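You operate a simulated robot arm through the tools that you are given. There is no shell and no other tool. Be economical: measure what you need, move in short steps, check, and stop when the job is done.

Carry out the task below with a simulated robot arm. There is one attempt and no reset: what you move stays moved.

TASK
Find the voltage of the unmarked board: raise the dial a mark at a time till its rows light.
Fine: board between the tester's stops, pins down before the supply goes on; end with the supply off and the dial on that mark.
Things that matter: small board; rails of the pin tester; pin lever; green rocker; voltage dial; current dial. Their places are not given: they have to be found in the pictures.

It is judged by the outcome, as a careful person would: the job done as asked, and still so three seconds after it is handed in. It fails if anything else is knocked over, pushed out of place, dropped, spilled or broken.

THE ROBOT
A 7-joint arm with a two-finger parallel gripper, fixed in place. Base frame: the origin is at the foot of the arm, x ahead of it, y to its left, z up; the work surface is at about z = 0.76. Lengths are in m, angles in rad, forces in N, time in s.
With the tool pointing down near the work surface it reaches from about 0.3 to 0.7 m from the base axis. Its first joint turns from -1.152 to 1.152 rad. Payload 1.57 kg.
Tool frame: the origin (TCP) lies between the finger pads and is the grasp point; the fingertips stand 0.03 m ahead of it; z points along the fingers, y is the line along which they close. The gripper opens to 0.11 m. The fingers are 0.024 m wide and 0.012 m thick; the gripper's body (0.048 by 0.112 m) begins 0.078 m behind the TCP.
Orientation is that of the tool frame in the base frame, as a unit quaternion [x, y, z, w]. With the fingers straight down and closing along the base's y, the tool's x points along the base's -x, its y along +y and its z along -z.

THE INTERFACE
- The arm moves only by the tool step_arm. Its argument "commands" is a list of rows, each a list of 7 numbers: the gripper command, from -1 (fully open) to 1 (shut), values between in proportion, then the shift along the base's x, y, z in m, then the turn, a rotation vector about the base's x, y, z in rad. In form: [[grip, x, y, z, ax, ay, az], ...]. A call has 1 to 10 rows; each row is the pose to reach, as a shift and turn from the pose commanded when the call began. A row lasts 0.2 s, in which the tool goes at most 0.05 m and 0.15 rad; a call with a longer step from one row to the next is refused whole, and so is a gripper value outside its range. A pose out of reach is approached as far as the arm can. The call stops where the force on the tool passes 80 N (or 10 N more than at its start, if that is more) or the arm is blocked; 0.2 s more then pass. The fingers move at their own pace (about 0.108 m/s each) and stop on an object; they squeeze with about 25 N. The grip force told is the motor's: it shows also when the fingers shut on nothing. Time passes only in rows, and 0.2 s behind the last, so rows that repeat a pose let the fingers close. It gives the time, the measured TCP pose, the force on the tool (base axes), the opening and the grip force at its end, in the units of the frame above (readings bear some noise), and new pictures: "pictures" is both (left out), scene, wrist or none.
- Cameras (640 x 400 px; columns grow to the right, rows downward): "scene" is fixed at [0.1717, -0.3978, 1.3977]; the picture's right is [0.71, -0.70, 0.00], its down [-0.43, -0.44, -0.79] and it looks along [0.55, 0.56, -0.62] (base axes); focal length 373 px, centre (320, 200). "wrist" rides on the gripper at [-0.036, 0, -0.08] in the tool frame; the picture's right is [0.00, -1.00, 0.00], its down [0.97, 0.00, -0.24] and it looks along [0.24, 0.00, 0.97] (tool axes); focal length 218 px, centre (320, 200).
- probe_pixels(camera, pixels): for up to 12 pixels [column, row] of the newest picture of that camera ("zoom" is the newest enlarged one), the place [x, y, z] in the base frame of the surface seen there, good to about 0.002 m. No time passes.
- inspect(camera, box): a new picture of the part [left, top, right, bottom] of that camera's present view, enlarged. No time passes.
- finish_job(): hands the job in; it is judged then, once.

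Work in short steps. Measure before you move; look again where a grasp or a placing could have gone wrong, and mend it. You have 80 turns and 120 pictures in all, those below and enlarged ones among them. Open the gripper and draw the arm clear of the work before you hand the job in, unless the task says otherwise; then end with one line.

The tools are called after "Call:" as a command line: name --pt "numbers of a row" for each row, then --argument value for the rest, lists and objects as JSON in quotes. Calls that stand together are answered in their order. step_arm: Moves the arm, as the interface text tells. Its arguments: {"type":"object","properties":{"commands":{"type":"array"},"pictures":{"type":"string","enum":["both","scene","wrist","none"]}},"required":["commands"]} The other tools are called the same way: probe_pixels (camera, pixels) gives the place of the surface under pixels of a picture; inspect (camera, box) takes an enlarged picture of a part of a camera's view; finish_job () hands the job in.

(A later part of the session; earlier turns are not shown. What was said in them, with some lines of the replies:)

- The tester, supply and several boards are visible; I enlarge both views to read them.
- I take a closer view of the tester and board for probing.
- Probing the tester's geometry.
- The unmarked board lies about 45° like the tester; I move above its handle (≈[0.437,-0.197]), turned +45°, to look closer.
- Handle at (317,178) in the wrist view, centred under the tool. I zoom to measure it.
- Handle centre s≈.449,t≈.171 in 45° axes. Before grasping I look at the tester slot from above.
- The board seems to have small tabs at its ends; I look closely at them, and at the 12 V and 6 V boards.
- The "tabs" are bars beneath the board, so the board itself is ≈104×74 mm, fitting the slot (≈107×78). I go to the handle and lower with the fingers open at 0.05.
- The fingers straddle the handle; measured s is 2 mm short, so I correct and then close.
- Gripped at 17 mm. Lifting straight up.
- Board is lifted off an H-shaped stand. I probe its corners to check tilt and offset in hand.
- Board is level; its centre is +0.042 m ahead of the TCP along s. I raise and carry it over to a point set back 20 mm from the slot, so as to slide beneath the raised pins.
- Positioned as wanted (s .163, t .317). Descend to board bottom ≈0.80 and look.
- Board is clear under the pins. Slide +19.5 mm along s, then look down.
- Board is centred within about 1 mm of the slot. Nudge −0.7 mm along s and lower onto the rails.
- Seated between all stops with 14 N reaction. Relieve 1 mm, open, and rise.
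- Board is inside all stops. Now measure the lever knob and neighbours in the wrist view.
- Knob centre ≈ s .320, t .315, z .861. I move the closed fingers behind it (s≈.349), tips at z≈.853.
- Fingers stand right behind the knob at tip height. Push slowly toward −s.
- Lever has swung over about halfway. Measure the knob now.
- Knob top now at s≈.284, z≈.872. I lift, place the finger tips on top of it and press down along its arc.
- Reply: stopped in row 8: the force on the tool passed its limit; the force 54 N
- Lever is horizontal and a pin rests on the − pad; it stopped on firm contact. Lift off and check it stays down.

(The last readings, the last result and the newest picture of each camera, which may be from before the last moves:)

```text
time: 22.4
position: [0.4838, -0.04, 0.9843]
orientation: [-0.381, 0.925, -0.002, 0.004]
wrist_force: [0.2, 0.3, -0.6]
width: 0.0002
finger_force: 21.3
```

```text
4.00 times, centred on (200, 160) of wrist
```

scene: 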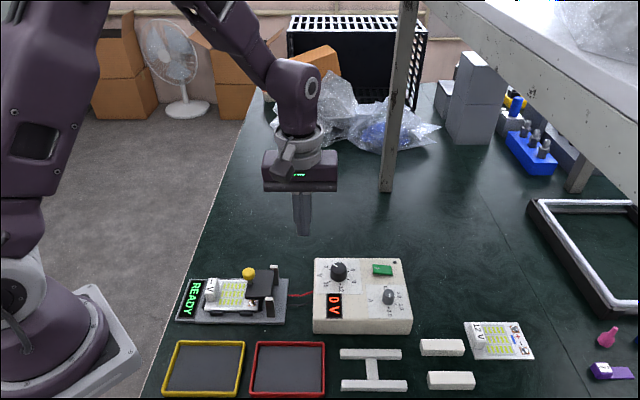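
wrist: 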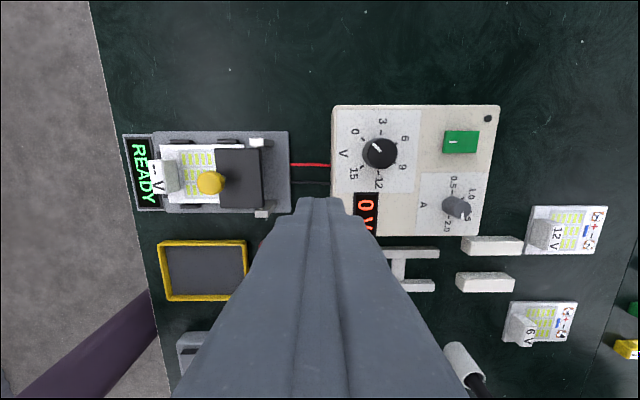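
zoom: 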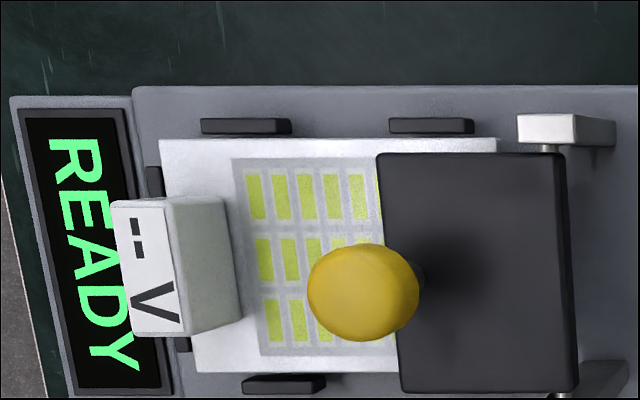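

Pins stay down. Now study the supply: rocker and dials.

Call:
inspect --camera "wrist" --box '[324, 95, 516, 215]'

Call:
inspect --camera "scene" --box '[300, 245, 428, 345]'

```text
3.33 times, centred on (420, 155) of wrist
```

zoom: 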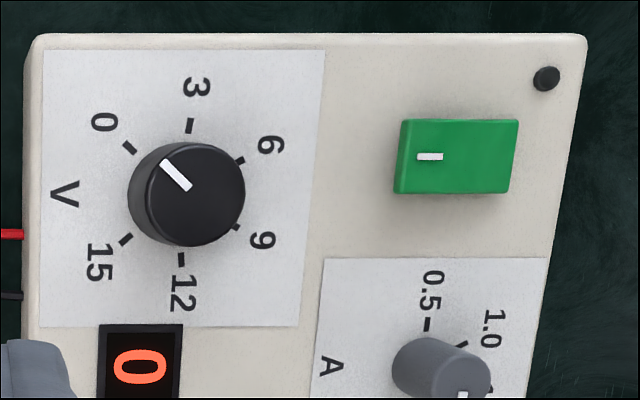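

```text
4.00 times, centred on (364, 295) of scene
```

zoom: 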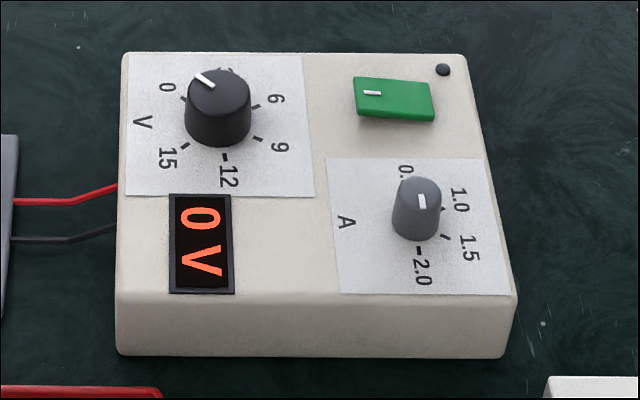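

Call:
probe_pixels --camera "zoom" --pixels '[[360, 90], [360, 82], [395, 90], [428, 90], [428, 100], [380, 98], [430, 75], [220, 80], [220, 95], [416, 190], [443, 69], [300, 220]]'

Call:
inspect --camera "wrist" --box '[350, 115, 490, 215]'

Call:
probe_pixels --camera "zoom" --pixels '[[130, 165], [95, 165], [170, 165], [130, 135], [130, 195], [440, 130], [460, 130], [500, 130], [535, 130], [470, 100], [470, 155], [480, 400]]'

```text
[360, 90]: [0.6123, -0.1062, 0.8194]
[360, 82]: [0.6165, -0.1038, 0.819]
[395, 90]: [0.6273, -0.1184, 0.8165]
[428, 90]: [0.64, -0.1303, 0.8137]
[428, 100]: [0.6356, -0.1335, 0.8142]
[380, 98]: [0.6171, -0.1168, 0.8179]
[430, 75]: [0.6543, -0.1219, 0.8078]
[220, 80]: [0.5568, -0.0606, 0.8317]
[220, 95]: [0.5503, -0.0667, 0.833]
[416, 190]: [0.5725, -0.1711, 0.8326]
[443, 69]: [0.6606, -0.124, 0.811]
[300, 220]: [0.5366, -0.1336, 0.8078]
```

```text
4.00 times, centred on (420, 165) of wrist
```

zoom: 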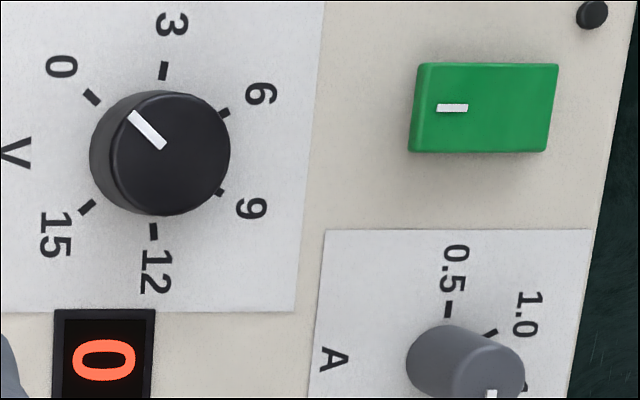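

```text
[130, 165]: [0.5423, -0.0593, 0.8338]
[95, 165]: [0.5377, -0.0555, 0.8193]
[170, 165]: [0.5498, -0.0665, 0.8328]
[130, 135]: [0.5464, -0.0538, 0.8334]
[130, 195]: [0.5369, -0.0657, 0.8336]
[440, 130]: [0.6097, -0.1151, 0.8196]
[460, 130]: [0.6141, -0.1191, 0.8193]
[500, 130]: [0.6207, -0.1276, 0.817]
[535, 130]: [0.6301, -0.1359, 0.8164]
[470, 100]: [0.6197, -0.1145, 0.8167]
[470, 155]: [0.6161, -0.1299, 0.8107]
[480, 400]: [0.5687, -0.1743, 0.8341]
```

Rocker's left (I-marked) end is high (0.8195), right end low: it's off. I move closed fingertips above the left end [0.6145,-0.1124].

Call:
step_arm --pt "1 0.0327 -0.0181 0 0 0 0" --pt "1 0.0654 -0.0362 0 0 0 0" --pt "1 0.098 -0.0543 0 0 0 0" --pt "1 0.1307 -0.0724 0 0 0 0" --pt "1 0.1307 -0.0724 -0.04 0 0 0" --pt "1 0.1307 -0.0724 -0.08 0 0 0" --pt "1 0.1307 -0.0724 -0.115 0 0 0" --pt "1 0.1307 -0.0724 -0.122 0 0 0" --pt "1 0.1307 -0.0724 -0.122 0 0 0"

Call:
inspect --camera "scene" --box '[320, 230, 448, 310]'

```text
time: 24.4
position: [0.6137, -0.1104, 0.8608]
orientation: [-0.382, 0.924, -0.002, 0.004]
wrist_force: [0.3, 0.1, 0.4]
width: 0.0001
finger_force: 22.1
```

scene: 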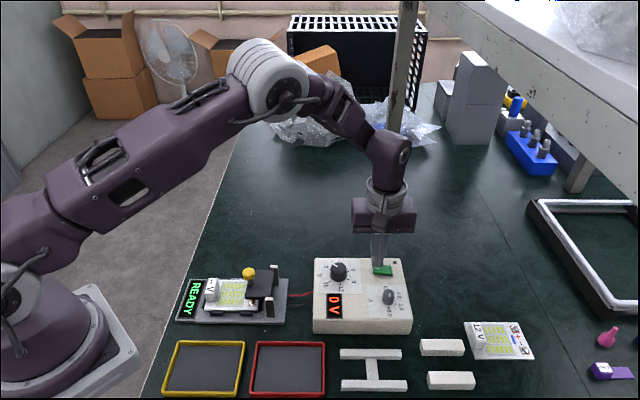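
wrist: 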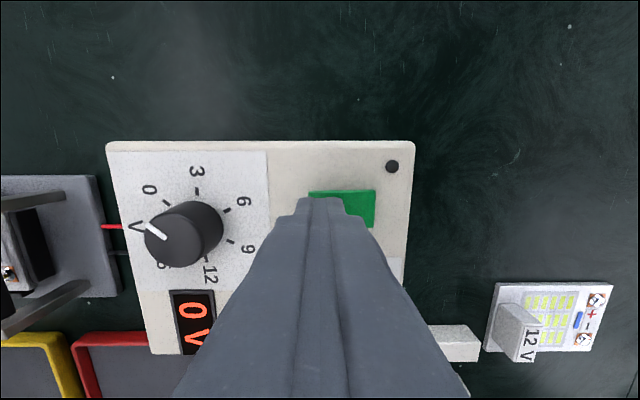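

```text
5.00 times, centred on (384, 270) of scene
```

zoom: 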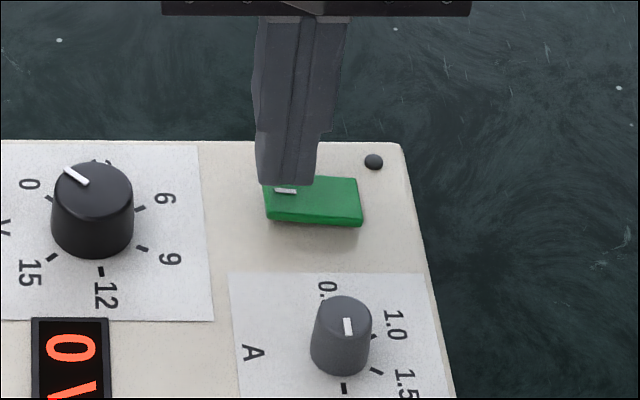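

Aligned over the I end. Press down.

Call:
step_arm --pt "1 0 0 -0.008 0 0 0" --pt "1 0 0 -0.012 0 0 0" --pt "1 0 0 -0.015 0 0 0" --pt "1 0 0 -0.018 0 0 0" --pictures "none"

Call:
inspect --camera "scene" --box '[320, 230, 448, 310]'

```text
time: 25.4
position: [0.6131, -0.1097, 0.8483]
orientation: [-0.382, 0.924, -0.003, 0.003]
wrist_force: [-17.2, 6.1, 29.8]
width: 0.0001
finger_force: 21.6
stopped in row 4: the force on the tool passed its limit (the readings are from after the stop); the commanded pose is now the measured one
```

```text
5.00 times, centred on (384, 270) of scene
```

zoom: 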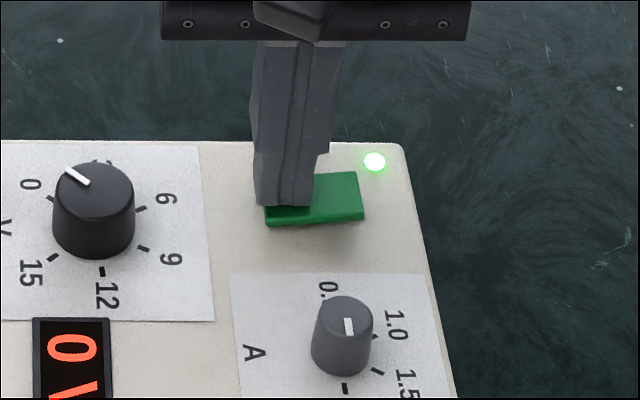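

Supply LED is on (374,161) at 0 V. Rise and move over the voltage dial, gripper open to 0.06.

Call:
step_arm --pt "1 0 0 0.04 0 0 0" --pt "1 0 0 0.07 0 0 0" --pt "-0.09 -0.03 0.023 0.07 0 0 0" --pt "-0.09 -0.061 0.0454 0.07 0 0 0" --pt "-0.09 -0.061 0.0454 0.07 0 0 0"

Call:
inspect --camera "wrist" --box '[240, 120, 400, 220]'

```text
time: 26.6
position: [0.5536, -0.0638, 0.9173]
orientation: [-0.382, 0.924, -0.003, 0.005]
wrist_force: [0.5, 1.4, -0.4]
width: 0.0599
finger_force: 0.1
```

scene: 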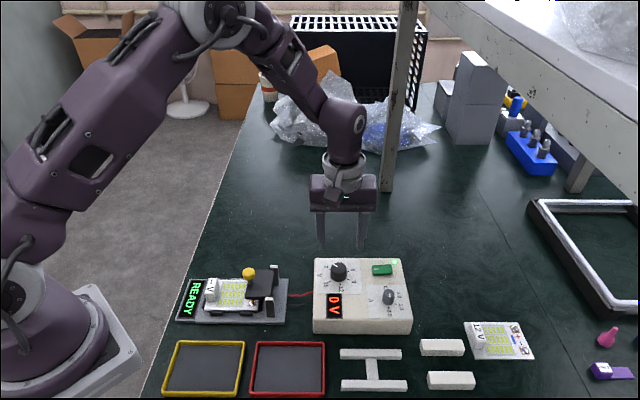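
wrist: 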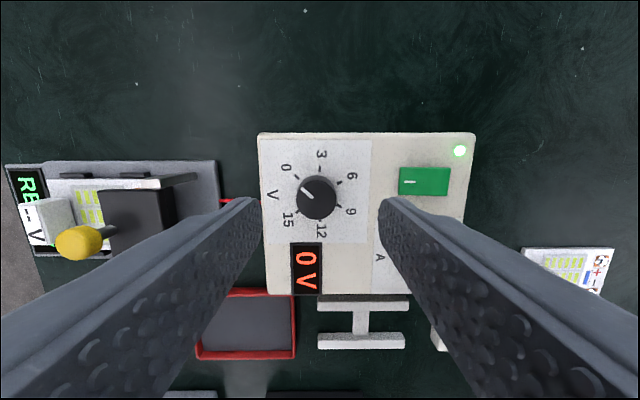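

```text
4.00 times, centred on (320, 170) of wrist
```

zoom: 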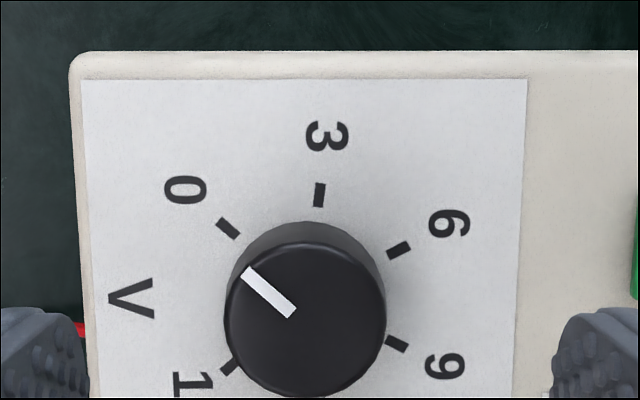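

Call:
probe_pixels --camera "zoom" --pixels '[[232, 310], [380, 310], [307, 255], [307, 385], [307, 310], [227, 228], [319, 195], [399, 250], [397, 344], [231, 367]]'

```text
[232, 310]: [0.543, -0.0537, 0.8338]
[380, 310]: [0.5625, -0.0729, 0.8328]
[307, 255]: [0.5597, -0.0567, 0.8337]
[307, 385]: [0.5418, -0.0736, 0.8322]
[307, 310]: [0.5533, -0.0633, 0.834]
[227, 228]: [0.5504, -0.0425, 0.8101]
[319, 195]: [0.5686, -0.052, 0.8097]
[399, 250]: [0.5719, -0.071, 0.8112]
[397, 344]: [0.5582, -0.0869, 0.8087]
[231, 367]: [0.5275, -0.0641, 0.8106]
```

Dial centre ≈ [0.5508,-0.0648], radius 14 mm. Align, descend and grip.

Call:
step_arm --pt "-0.09 -0.0028 -0.001 -0.03 0 0 0" --pt "-0.09 -0.0028 -0.001 -0.06 0 0 0" --pt "-0.09 -0.0028 -0.001 -0.0715 0 0 0" --pt "0.3 -0.0028 -0.001 -0.0715 0 0 0" --pt "1 -0.0028 -0.001 -0.0715 0 0 0" --pt "1 -0.0028 -0.001 -0.0715 0 0 0"

```text
time: 28.0
position: [0.5494, -0.0647, 0.8462]
orientation: [-0.382, 0.924, -0.001, 0.004]
wrist_force: [-14.3, 13.8, 4.4]
width: 0.033
finger_force: 41.3
```

scene: 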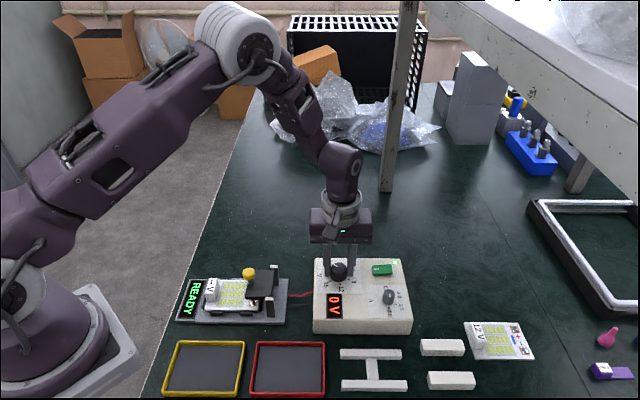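
wrist: 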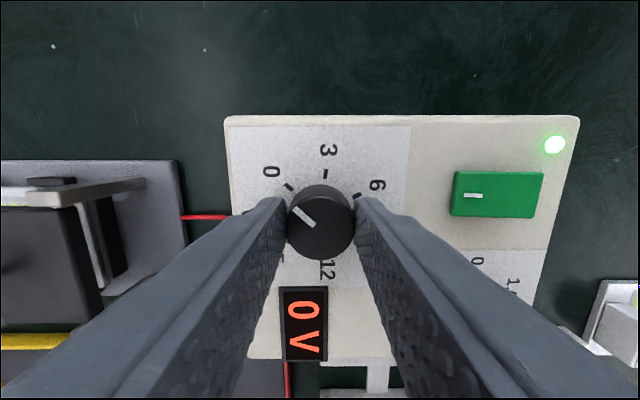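

Side load of ~20 N along −s: shift 1 mm +s to relieve, then turn the dial clockwise 54° (one mark).

Call:
step_arm --pt "1 0.0009 -0.0009 0 0 0 0" --pt "1 0.0009 -0.0009 0 0 0 -0.1346" --pt "1 0.0009 -0.0009 0 0 0 -0.2693" --pt "1 0.0009 -0.0009 0 0 0 -0.4039" --pt "1 0.0009 -0.0009 0 0 0 -0.5386" --pt "1 0.0009 -0.0009 0 0 0 -0.6732" --pt "1 0.0009 -0.0009 0 0 0 -0.8079" --pt "1 0.0009 -0.0009 0 0 0 -0.9425" --pt "1 0.0009 -0.0009 0 0 0 -0.9425"

Call:
inspect --camera "scene" --box '[176, 240, 416, 340]'

```text
time: 30.0
position: [0.5529, -0.066, 0.8463]
orientation: [0.079, 0.997, -0.004, 0.005]
wrist_force: [-4.9, 28.3, -2.0]
width: 0.0325
finger_force: 41.1
```

scene: 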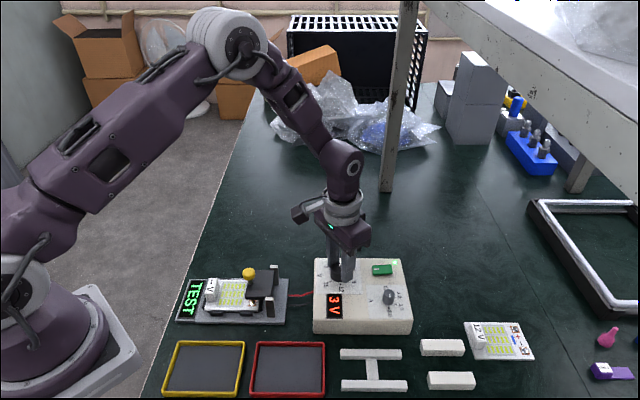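
wrist: 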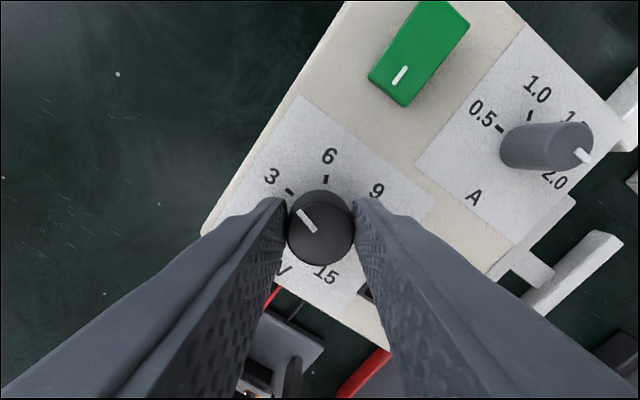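

```text
2.67 times, centred on (296, 290) of scene
```

zoom: 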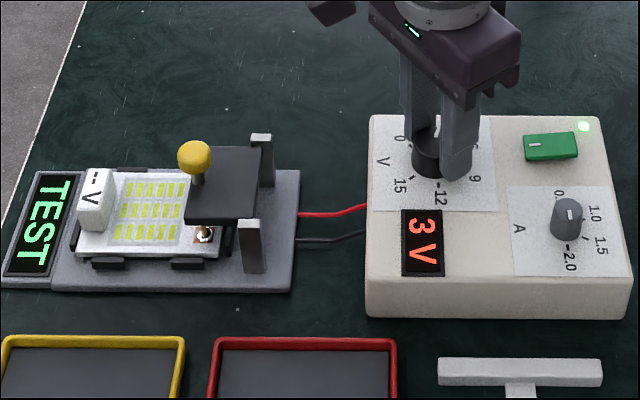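

Display shows 3 V, tester "TEST". Zoom in on the rows.

Call:
inspect --camera "scene" --box '[176, 265, 272, 325]'

```text
6.67 times, centred on (224, 295) of scene
```

zoom: 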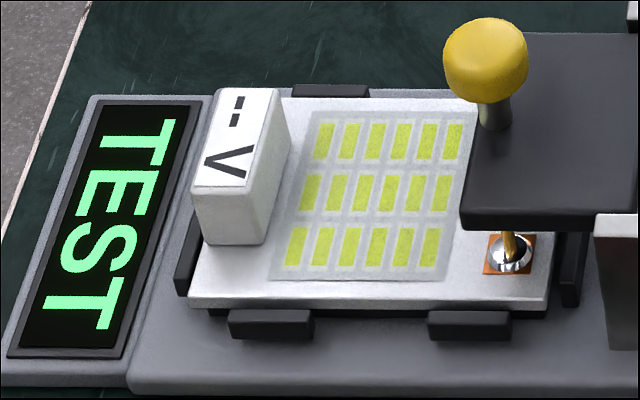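

Rows look slightly paler but not clearly lit; hold a second (relieving 1 mm of side load) and look again.

Call:
step_arm --pt "1 0 0.001 0 0 0 0" --pt "1 0 0.001 0 0 0 0" --pt "1 0 0.001 0 0 0 0" --pt "1 0 0.001 0 0 0 0" --pt "1 0 0.001 0 0 0 0" --pt "1 0 0.001 0 0 0 0" --pt "1 0 0.001 0 0 0 0" --pictures "none"

Call:
inspect --camera "scene" --box '[176, 265, 272, 325]'

```text
time: 31.6
position: [0.5528, -0.0654, 0.8458]
orientation: [0.078, 0.997, -0.005, 0.005]
wrist_force: [11.9, 24.0, 8.5]
width: 0.0329
finger_force: 41.1
```

```text
6.67 times, centred on (224, 295) of scene
```

zoom: 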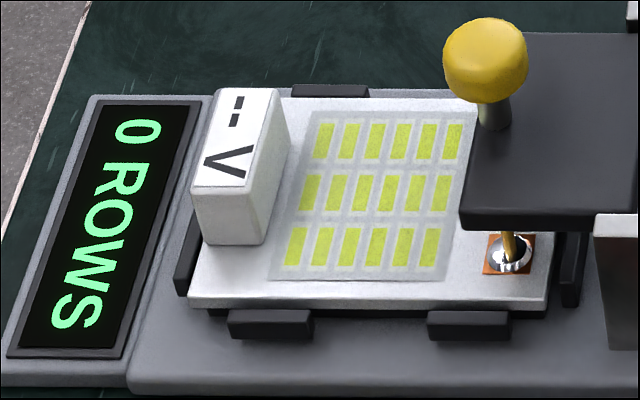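

"0 ROWS" at 3 V. Turn one more mark (6 V) and wait.

Call:
step_arm --pt "1 0 0.001 0 0 0 -0.1346" --pt "1 0 0.001 0 0 0 -0.2693" --pt "1 0 0.001 0 0 0 -0.4039" --pt "1 0 0.001 0 0 0 -0.5386" --pt "1 0 0.001 0 0 0 -0.6732" --pt "1 0 0.001 0 0 0 -0.8079" --pt "1 0 0.001 0 0 0 -0.9425" --pt "1 0 0.001 0 0 0 -0.9425" --pictures "wrist"

Call:
inspect --camera "scene" --box '[176, 240, 416, 340]'

```text
time: 33.4
position: [0.5524, -0.0679, 0.8445]
orientation: [0.524, 0.852, -0.007, 0.004]
wrist_force: [14.2, -20.4, 23.2]
width: 0.0327
finger_force: 41.1
```

wrist: 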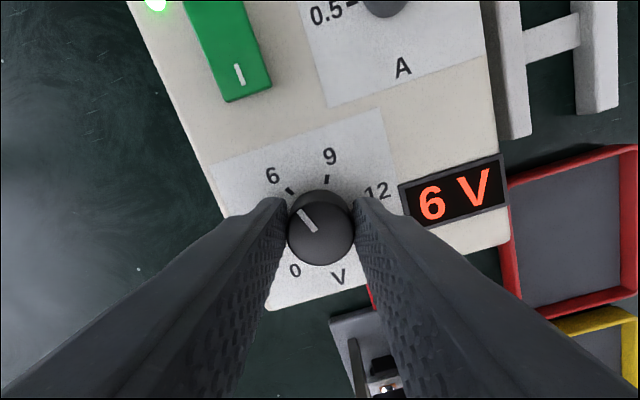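

```text
2.67 times, centred on (296, 290) of scene
```

zoom: 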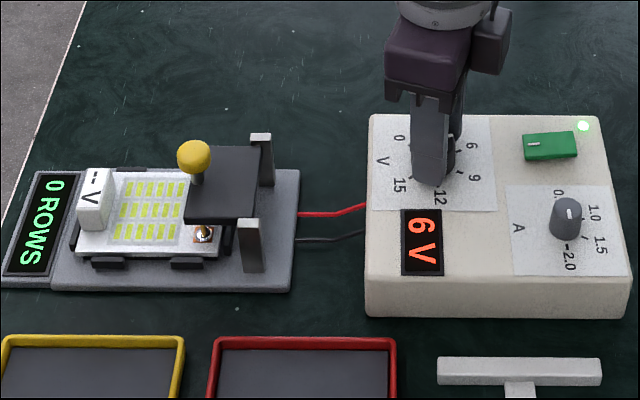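

6 V. Hold for the tester's reading.

Call:
step_arm --pt "1 0.0005 -0.0007 0.001 0 0 0" --pt "1 0.0005 -0.0007 0.001 0 0 0" --pt "1 0.0005 -0.0007 0.001 0 0 0" --pt "1 0.0005 -0.0007 0.001 0 0 0" --pt "1 0.0005 -0.0007 0.001 0 0 0" --pt "1 0.0005 -0.0007 0.001 0 0 0" --pt "1 0.0005 -0.0007 0.001 0 0 0" --pt "1 0.0005 -0.0007 0.001 0 0 0" --pictures "none"

Call:
inspect --camera "scene" --box '[176, 265, 272, 325]'

```text
time: 35.2
position: [0.5516, -0.0672, 0.8463]
orientation: [0.523, 0.852, -0.007, 0.0]
wrist_force: [-0.5, -28.0, -17.5]
width: 0.0329
finger_force: 40.9
```

```text
6.67 times, centred on (224, 295) of scene
```

zoom: 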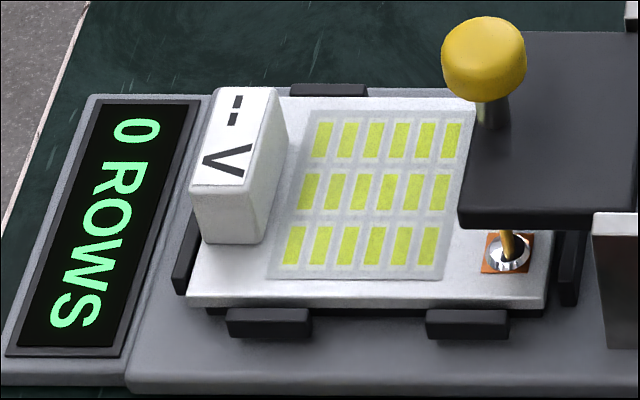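

0 ROWS at 6 V. Release the dial, rise, and turn the wrist back for the next mark.

Call:
step_arm --pt "0.1 0 0 0 0 0 0" --pt "-0.09 0 0 0 0 0 0" --pt "-0.09 0 0 0.03 0 0 0" --pt "-0.09 0 0 0.07 0 0 0.14" --pt "-0.09 0 0 0.07 0 0 0.28" --pt "-0.09 0 0 0.07 0 0 0.42" --pt "-0.09 0 0 0.07 0 0 0.56" --pt "-0.09 0 0 0.07 0 0 0.7" --pt "-0.09 0 0 0.07 0 0 0.84" --pt "-0.09 0 0 0.07 0 0 0.98" --pictures "none"

Call:
step_arm --pt "-0.09 0 0 0 0 0 0.14" --pt "-0.09 0 0 0 0 0 0.28" --pt "-0.09 0 0 0 0 0 0.42" --pt "-0.09 0 0 0 0 0 0.56" --pt "-0.09 0 0 0 0 0 0.7" --pt "-0.09 0 0 0 0 0 0.8" --pt "-0.09 0 0 0 0 0 0.9" --pt "-0.09 0 0 0 0 0 0.9"

Call:
inspect --camera "wrist" --box '[240, 120, 400, 220]'

```text
time: 37.4
position: [0.5524, -0.0652, 0.9169]
orientation: [0.06, 0.998, -0.004, 0.003]
wrist_force: [-0.7, 0.8, 1.0]
width: 0.06
finger_force: 0.1
```

```text
time: 39.2
position: [0.5517, -0.0659, 0.9161]
orientation: [-0.38, 0.925, -0.004, 0.005]
wrist_force: [0.5, -0.1, -0.4]
width: 0.0601
finger_force: 0.0
```

scene: 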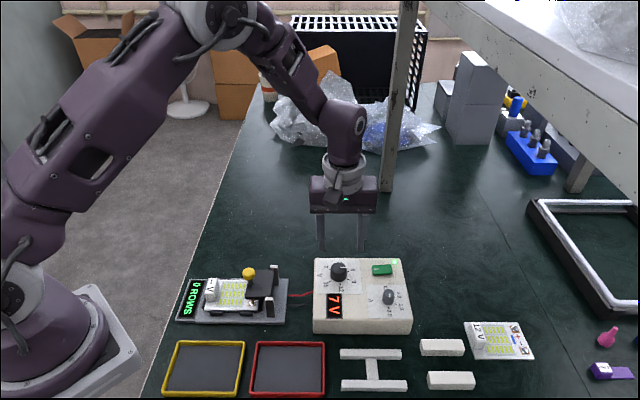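
wrist: 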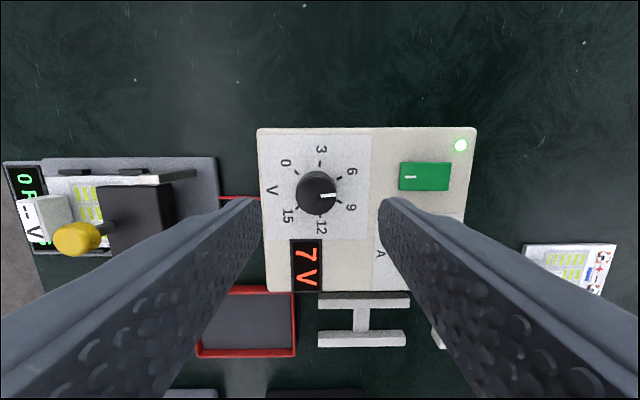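

```text
4.00 times, centred on (320, 170) of wrist
```

zoom: 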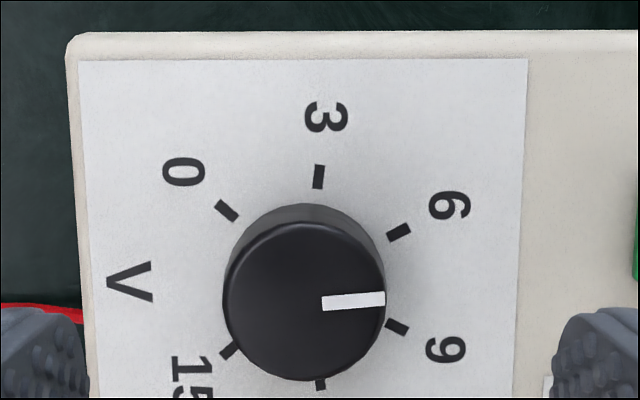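

Releasing dragged the dial to 7 V (between marks). I re-measure the dial's centre so I can grip it exactly and set it back to 6 V to test that mark properly.

Call:
probe_pixels --camera "zoom" --pixels '[[227, 210], [318, 176], [399, 232], [397, 328], [230, 350], [321, 385], [226, 300], [383, 285], [303, 228], [303, 376], [326, 303], [382, 299]]'

```text
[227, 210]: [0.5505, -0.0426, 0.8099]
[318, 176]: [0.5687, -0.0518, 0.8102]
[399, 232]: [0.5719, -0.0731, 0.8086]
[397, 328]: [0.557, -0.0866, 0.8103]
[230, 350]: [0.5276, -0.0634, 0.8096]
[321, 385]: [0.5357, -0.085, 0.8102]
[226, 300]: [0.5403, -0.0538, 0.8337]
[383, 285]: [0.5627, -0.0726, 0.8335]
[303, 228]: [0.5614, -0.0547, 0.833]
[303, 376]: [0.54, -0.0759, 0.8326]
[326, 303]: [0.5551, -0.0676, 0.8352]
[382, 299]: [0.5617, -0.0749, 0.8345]
```

Centre confirmed at [0.5501,-0.0651]. I level the small tool tilt, turn to yaw 0.5, centre precisely and descend with fingers open.

Call:
step_arm --pt "-0.09 -0.0016 0.0008 0 0.0036 0.0123 -0.14" --pt "-0.09 -0.0016 0.0008 0 0.0036 0.0123 -0.28" --pt "-0.09 -0.0016 0.0008 -0.03 0.0036 0.0123 -0.28" --pt "-0.09 -0.0016 0.0008 -0.055 0.0036 0.0123 -0.28" --pt "-0.09 -0.0016 0.0008 -0.069 0.0036 0.0123 -0.28" --pt "-0.09 -0.0016 0.0008 -0.069 0.0036 0.0123 -0.28" --pt "-0.09 -0.0016 0.0008 -0.069 0.0036 0.0123 -0.28"

```text
time: 40.8
position: [0.5502, -0.0652, 0.8475]
orientation: [-0.247, 0.969, 0.001, -0.001]
wrist_force: [-0.1, 0.5, 0.5]
width: 0.06
finger_force: 0.0
```

scene: 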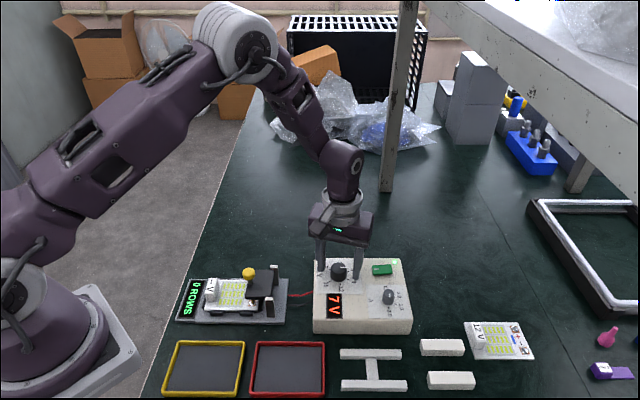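
wrist: 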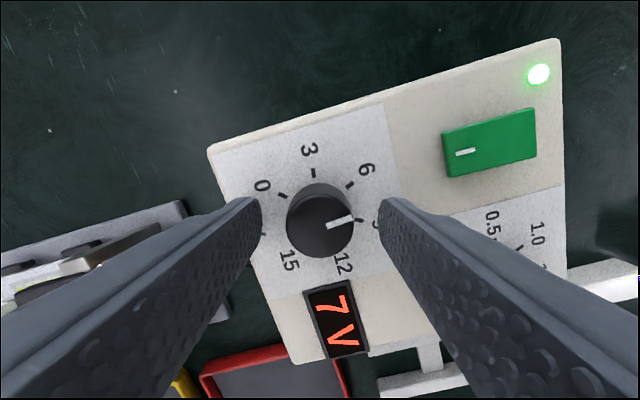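

Centred, level. Grip and turn back ≈22° to the 6 V mark.

Call:
step_arm --pt "0.3 0 0 0 0 0 0" --pt "1 0 0 0 0 0 0" --pt "1 0 0 0 0 0 0" --pt "1 0 0 0 0 0 0.13" --pt "1 0 0 0 0 0 0.26" --pt "1 0 0 0 0 0 0.39" --pt "1 0 0 0 0 0 0.39" --pt "1 0 0 0 0 0 0.39" --pt "1 0 0 0 0 0 0.39" --pt "1 0 0 0 0 0 0.39" --pictures "wrist"

Call:
inspect --camera "scene" --box '[176, 240, 416, 340]'

```text
time: 43.0
position: [0.5492, -0.0656, 0.8469]
orientation: [-0.429, 0.903, 0.001, 0.0]
wrist_force: [0.9, 3.8, -6.5]
width: 0.0328
finger_force: 40.7
```

wrist: 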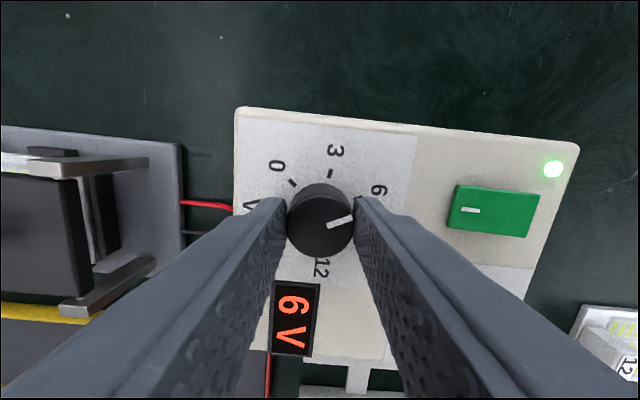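

```text
2.67 times, centred on (296, 290) of scene
```

zoom: 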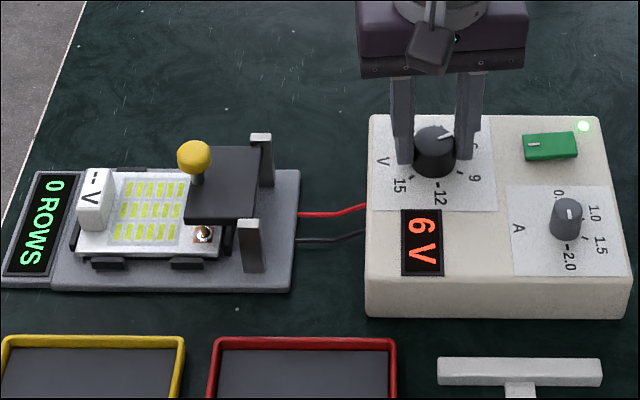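

Pointer sits at the 6 V mark with little load. Hold 1.5 s more for the test.

Call:
step_arm --pt "1 0 0 0 0 0 0" --pt "1 0 0 0 0 0 0" --pt "1 0 0 0 0 0 0" --pt "1 0 0 0 0 0 0" --pt "1 0 0 0 0 0 0" --pt "1 0 0 0 0 0 0" --pt "1 0 0 0 0 0 0" --pictures "none"

Call:
inspect --camera "scene" --box '[176, 265, 272, 325]'

```text
time: 44.6
position: [0.5504, -0.0651, 0.8473]
orientation: [-0.43, 0.903, 0.0, -0.001]
wrist_force: [1.9, 4.7, -5.6]
width: 0.0327
finger_force: 40.9
```

```text
6.67 times, centred on (224, 295) of scene
```

zoom: 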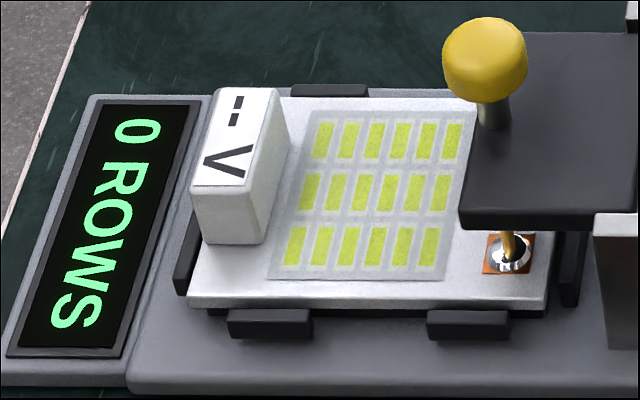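

0 ROWS at 6 V confirmed. Turn to 9 V.

Call:
step_arm --pt "1 0 0 0 0 0 -0.1346" --pt "1 0 0 0 0 0 -0.2693" --pt "1 0 0 0 0 0 -0.4039" --pt "1 0 0 0 0 0 -0.5386" --pt "1 0 0 0 0 0 -0.6732" --pt "1 0 0 0 0 0 -0.8079" --pt "1 0 0 0 0 0 -0.9425" --pt "1 0 0 0 0 0 -0.9425" --pt "1 0 0 0 0 0 -0.9425" --pictures "wrist"

Call:
inspect --camera "scene" --box '[176, 240, 416, 340]'

```text
time: 46.6
position: [0.5511, -0.0648, 0.8462]
orientation: [0.027, 1.0, 0.001, 0.0]
wrist_force: [-8.3, -4.1, 7.3]
width: 0.0329
finger_force: 41.1
```

wrist: 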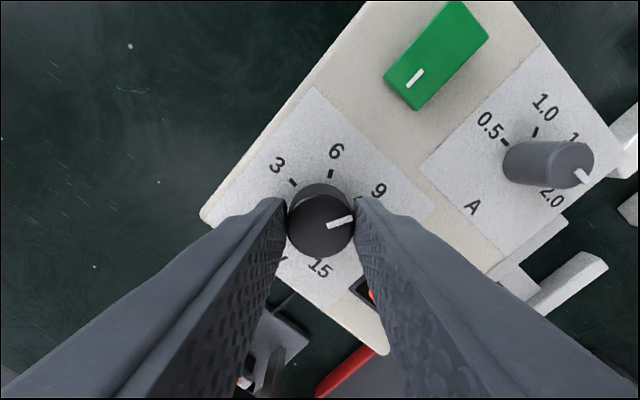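

```text
2.67 times, centred on (296, 290) of scene
```

zoom: 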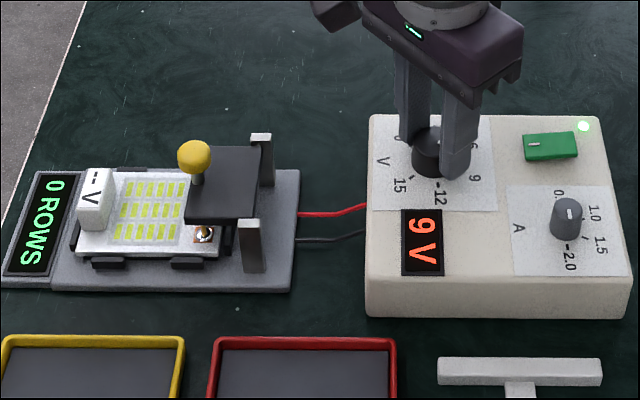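

9 V reached; hold for the test.

Call:
step_arm --pt "1 0 0 0 0 0 0" --pt "1 0 0 0 0 0 0" --pt "1 0 0 0 0 0 0" --pt "1 0 0 0 0 0 0" --pt "1 0 0 0 0 0 0" --pt "1 0 0 0 0 0 0" --pt "1 0 0 0 0 0 0" --pt "1 0 0 0 0 0 0" --pictures "none"

Call:
inspect --camera "scene" --box '[176, 265, 272, 325]'

```text
time: 48.4
position: [0.5498, -0.0639, 0.8474]
orientation: [0.027, 1.0, 0.0, -0.001]
wrist_force: [-9.9, -8.5, 4.1]
width: 0.0325
finger_force: 40.8
```

```text
6.67 times, centred on (224, 295) of scene
```

zoom: 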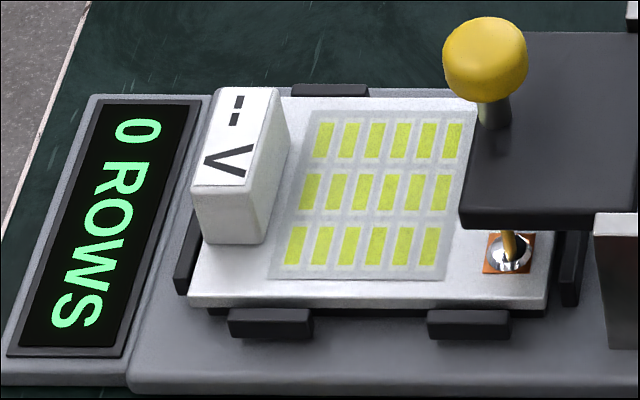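

0 ROWS at 9 V. Turn to 12 V.

Call:
step_arm --pt "1 0 0 0 0 0 -0.1346" --pt "1 0 0 0 0 0 -0.2693" --pt "1 0 0 0 0 0 -0.4039" --pt "1 0 0 0 0 0 -0.5386" --pt "1 0 0 0 0 0 -0.6732" --pt "1 0 0 0 0 0 -0.8079" --pt "1 0 0 0 0 0 -0.9425" --pt "1 0 0 0 0 0 -0.9425" --pt "1 0 0 0 0 0 -0.9425" --pictures "wrist"

Call:
inspect --camera "scene" --box '[176, 240, 416, 340]'

```text
time: 50.4
position: [0.5505, -0.0655, 0.847]
orientation: [0.478, 0.878, 0.001, 0.001]
wrist_force: [-12.0, -7.8, 16.8]
width: 0.0326
finger_force: 40.7
```

wrist: 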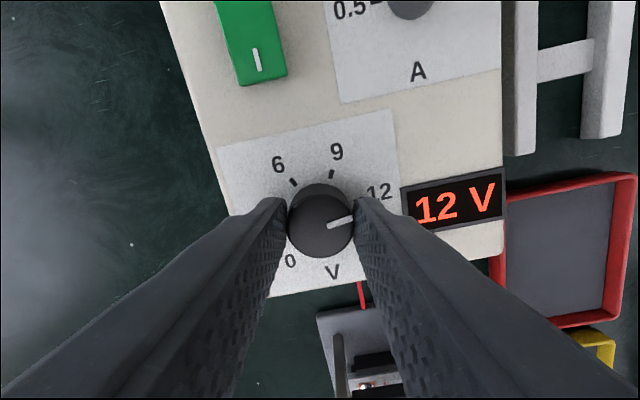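

```text
2.67 times, centred on (296, 290) of scene
```

zoom: 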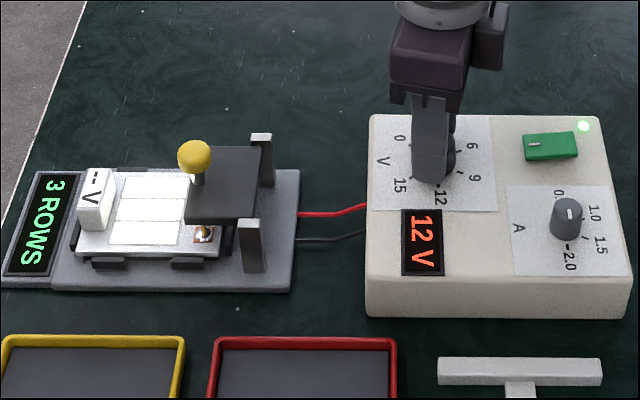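

12 V: "3 ROWS", all lit. Relieve the load, release the dial and rise.

Call:
step_arm --pt "1 -0.0006 -0.0004 0.0006 0 0 0" --pt "1 -0.0006 -0.0004 0.0006 0 0 0" --pt "0.2 -0.0006 -0.0004 0.0006 0 0 0" --pt "-0.09 -0.0006 -0.0004 0.0006 0 0 0" --pt "-0.09 -0.0006 -0.0004 0.0006 0 0 0" --pt "-0.09 -0.0006 -0.0004 0.03 0 0 0" --pt "-0.09 -0.0006 -0.0004 0.075 0 0 0" --pt "-0.09 -0.0006 -0.0004 0.075 0 0 0.1"

Call:
inspect --camera "scene" --box '[176, 240, 416, 340]'

Call:
inspect --camera "wrist" --box '[240, 120, 400, 220]'

```text
time: 52.2
position: [0.549, -0.0651, 0.9224]
orientation: [0.433, 0.902, 0.001, 0.0]
wrist_force: [0.0, 0.1, -0.2]
width: 0.06
finger_force: 0.0
```

scene: 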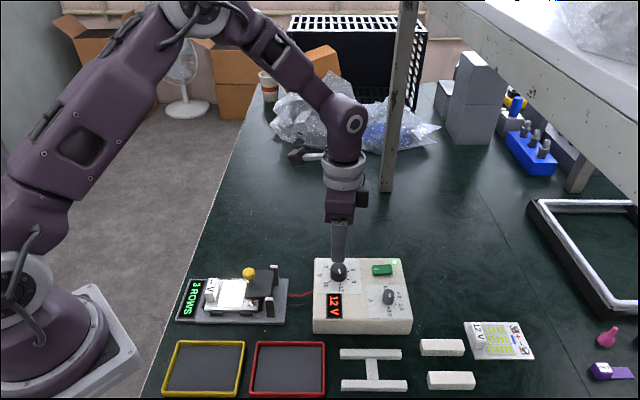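
wrist: 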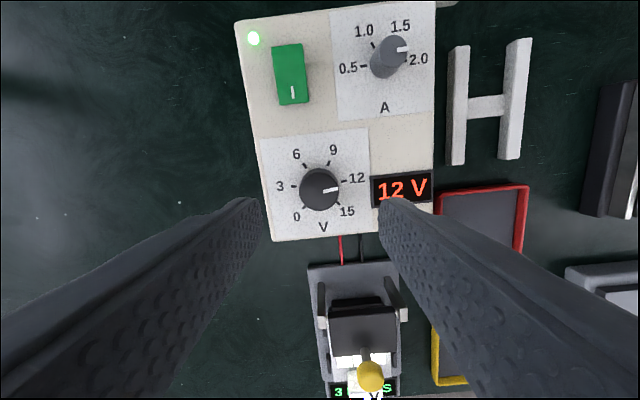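

```text
2.67 times, centred on (296, 290) of scene
```

zoom: 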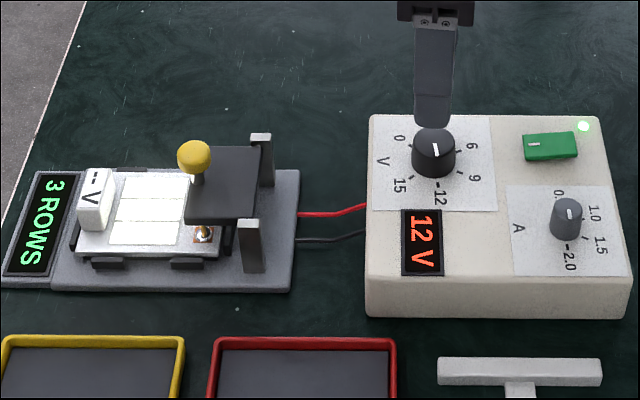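

```text
4.00 times, centred on (320, 170) of wrist
```

zoom: 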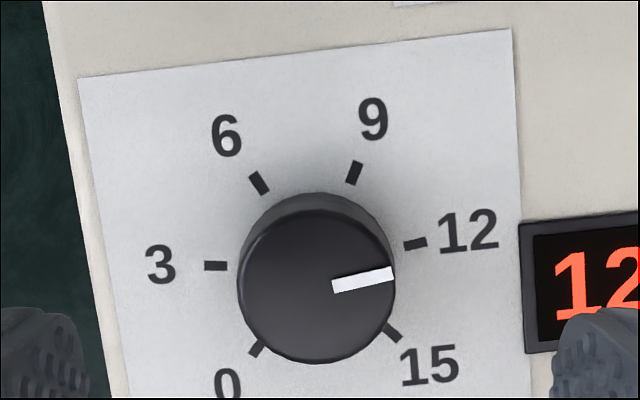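

Dial stays on 12 V. Now switch off: go with closed fingers above the rocker's raised right end [0.633,-0.129].

Call:
step_arm --pt "0.5 0.028 -0.0215 0.01 0 0 0" --pt "1 0.056 -0.043 0.01 0 0 0" --pt "1 0.0839 -0.0643 0.01 0 0 0" --pt "1 0.0839 -0.0643 -0.03 0 0 0" --pt "1 0.0839 -0.0643 -0.055 0 0 0" --pt "1 0.0839 -0.0643 -0.062 0 0 0" --pt "1 0.0839 -0.0643 -0.062 0 0 0" --pictures "wrist"

Call:
inspect --camera "scene" --box '[320, 230, 448, 310]'

```text
time: 53.8
position: [0.6336, -0.1283, 0.8602]
orientation: [0.432, 0.902, 0.001, 0.001]
wrist_force: [0.4, 0.3, 0.9]
width: 0.0001
finger_force: 21.2
```

wrist: 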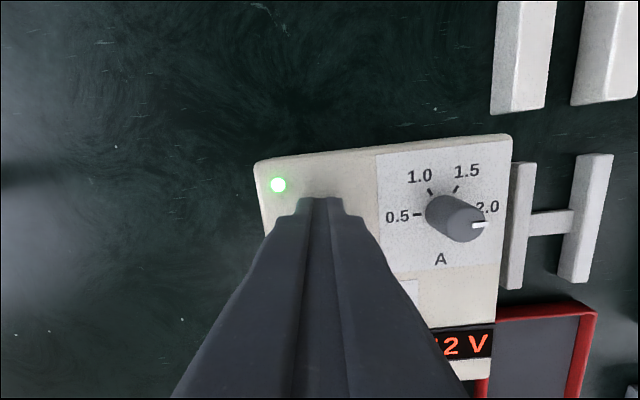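

```text
5.00 times, centred on (384, 270) of scene
```

zoom: 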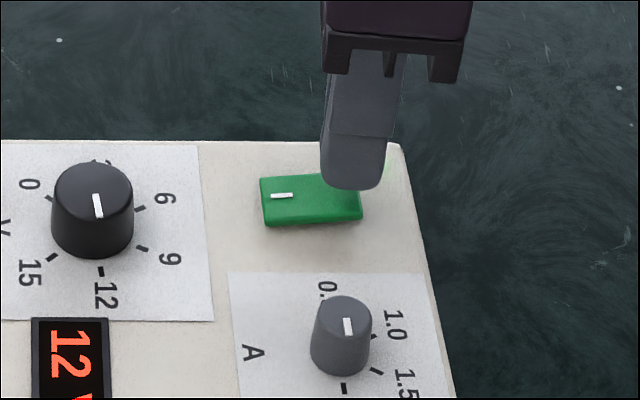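

Aligned over the right end. Press down.

Call:
step_arm --pt "1 0 0 -0.008 0 0 0" --pt "1 0 0 -0.012 0 0 0" --pt "1 0 0 -0.014 0 0 0" --pt "1 0 0 -0.016 0 0 0" --pictures "none"

Call:
inspect --camera "scene" --box '[320, 230, 448, 310]'

```text
time: 54.8
position: [0.6345, -0.1287, 0.8483]
orientation: [0.433, 0.902, 0.001, 0.002]
wrist_force: [-14.7, 7.5, 58.7]
width: 0.0
finger_force: 21.4
```

```text
5.00 times, centred on (384, 270) of scene
```

zoom: 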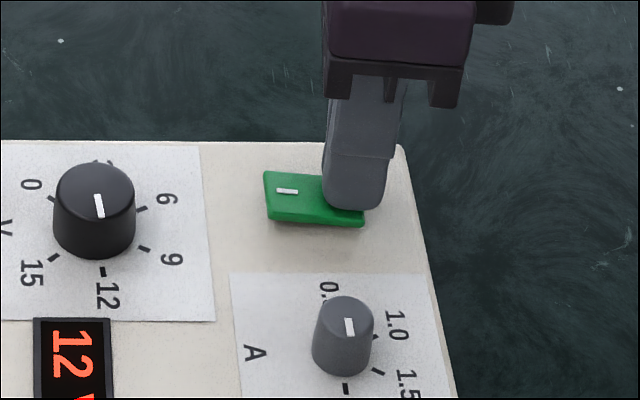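

Rocker has tipped to off. Rise, draw clear with the gripper open, and check everything.

Call:
step_arm --pt "1 0 0 0.02 0 0 0" --pt "1 0 0 0.06 0 0 0" --pt "0 0 0 0.1 0 0 0" --pt "-1 -0.02 0.03 0.14 0 0 0" --pt "-1 -0.04 0.06 0.18 0 0 0" --pt "-1 -0.05 0.09 0.2 0 0 0" --pt "-1 -0.05 0.09 0.2 0 0 0"

Call:
inspect --camera "scene" --box '[176, 240, 416, 340]'

Call:
inspect --camera "scene" --box '[300, 245, 428, 325]'

```text
refused: row 4 steps farther than a row can; nothing moved
```

```text
2.67 times, centred on (296, 290) of scene
```

zoom: 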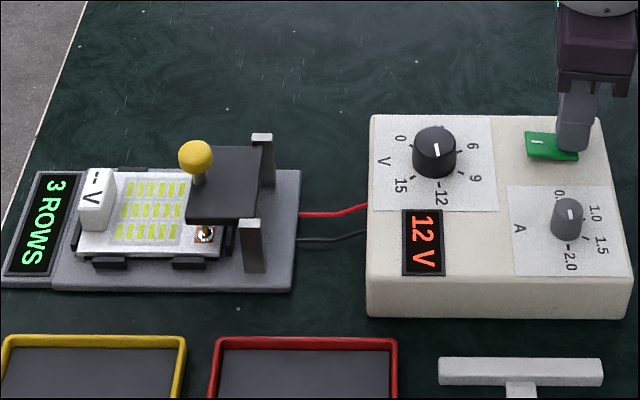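

```text
5.00 times, centred on (364, 285) of scene
```

zoom: 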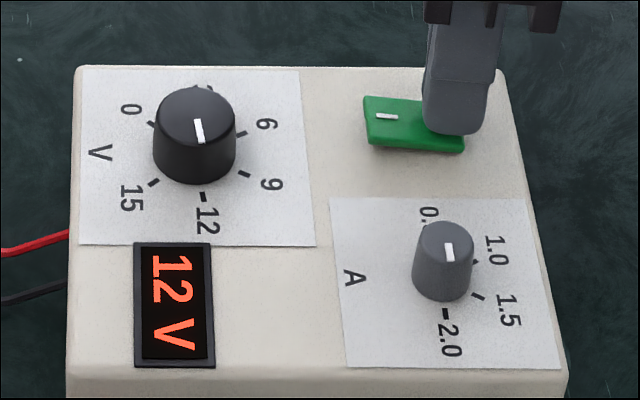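

A step was too long; I repeat the retreat with shorter steps (rows on the board are already dark).

Call:
step_arm --pt "1 0 0 0.02 0 0 0" --pt "1 0 0 0.06 0 0 0" --pt "0 0 0 0.1 0 0 0" --pt "-1 -0.015 0.025 0.13 0 0 0" --pt "-1 -0.03 0.05 0.16 0 0 0" --pt "-1 -0.04 0.08 0.18 0 0 0" --pt "-1 -0.04 0.08 0.18 0 0 0"

Call:
inspect --camera "scene" --box '[176, 240, 416, 340]'

```text
time: 56.4
position: [0.5957, -0.0489, 1.0237]
orientation: [0.434, 0.901, 0.001, 0.001]
wrist_force: [0.2, 0.3, -0.4]
width: 0.1098
finger_force: 0.1
```

scene: 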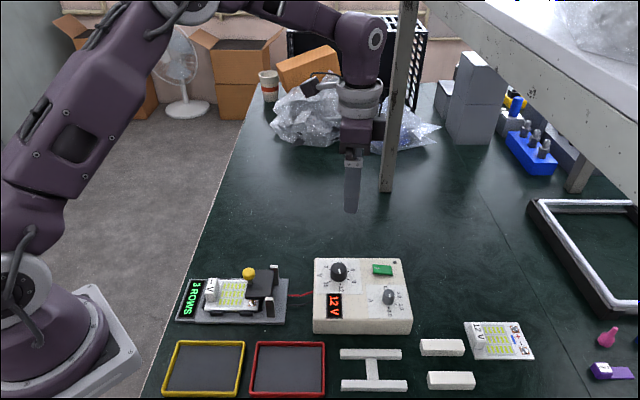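
wrist: 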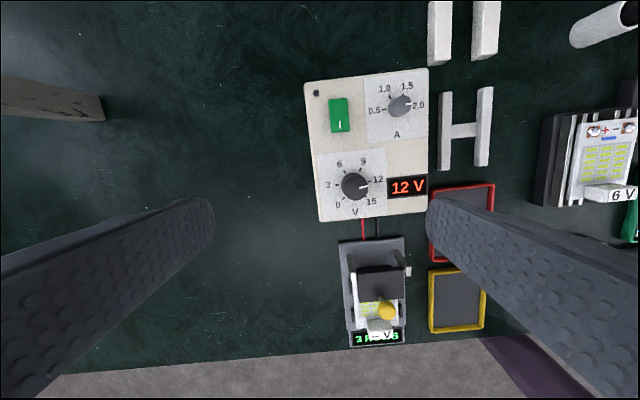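

```text
2.67 times, centred on (296, 290) of scene
```

zoom: 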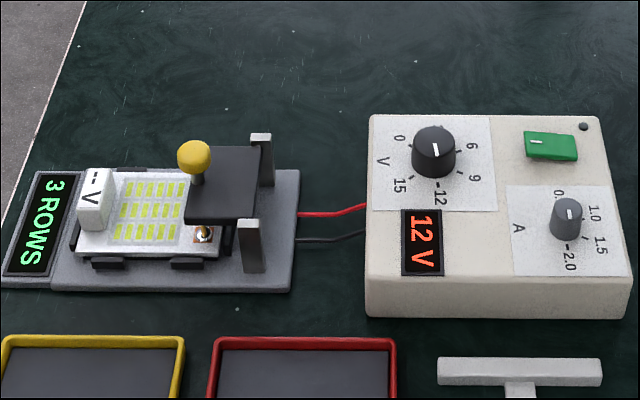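

The LED is dark, the dial is on 12 V, the tester reads "3 ROWS", the board is between its stops with the pins down, and the arm is clear. I hand the job in.

Call:
finish_job

```text
The job is handed in.
```

The unmarked board is a 12 V board: the tester read 0 rows at 3, 6 and 9 V and all 3 rows at 12 V, and I left the supply off with the dial on 12. While I re-gripped the dial after 6 V it slipped to about 7 V with the supply on; I set it back to 6 V and tested that mark again before going on.
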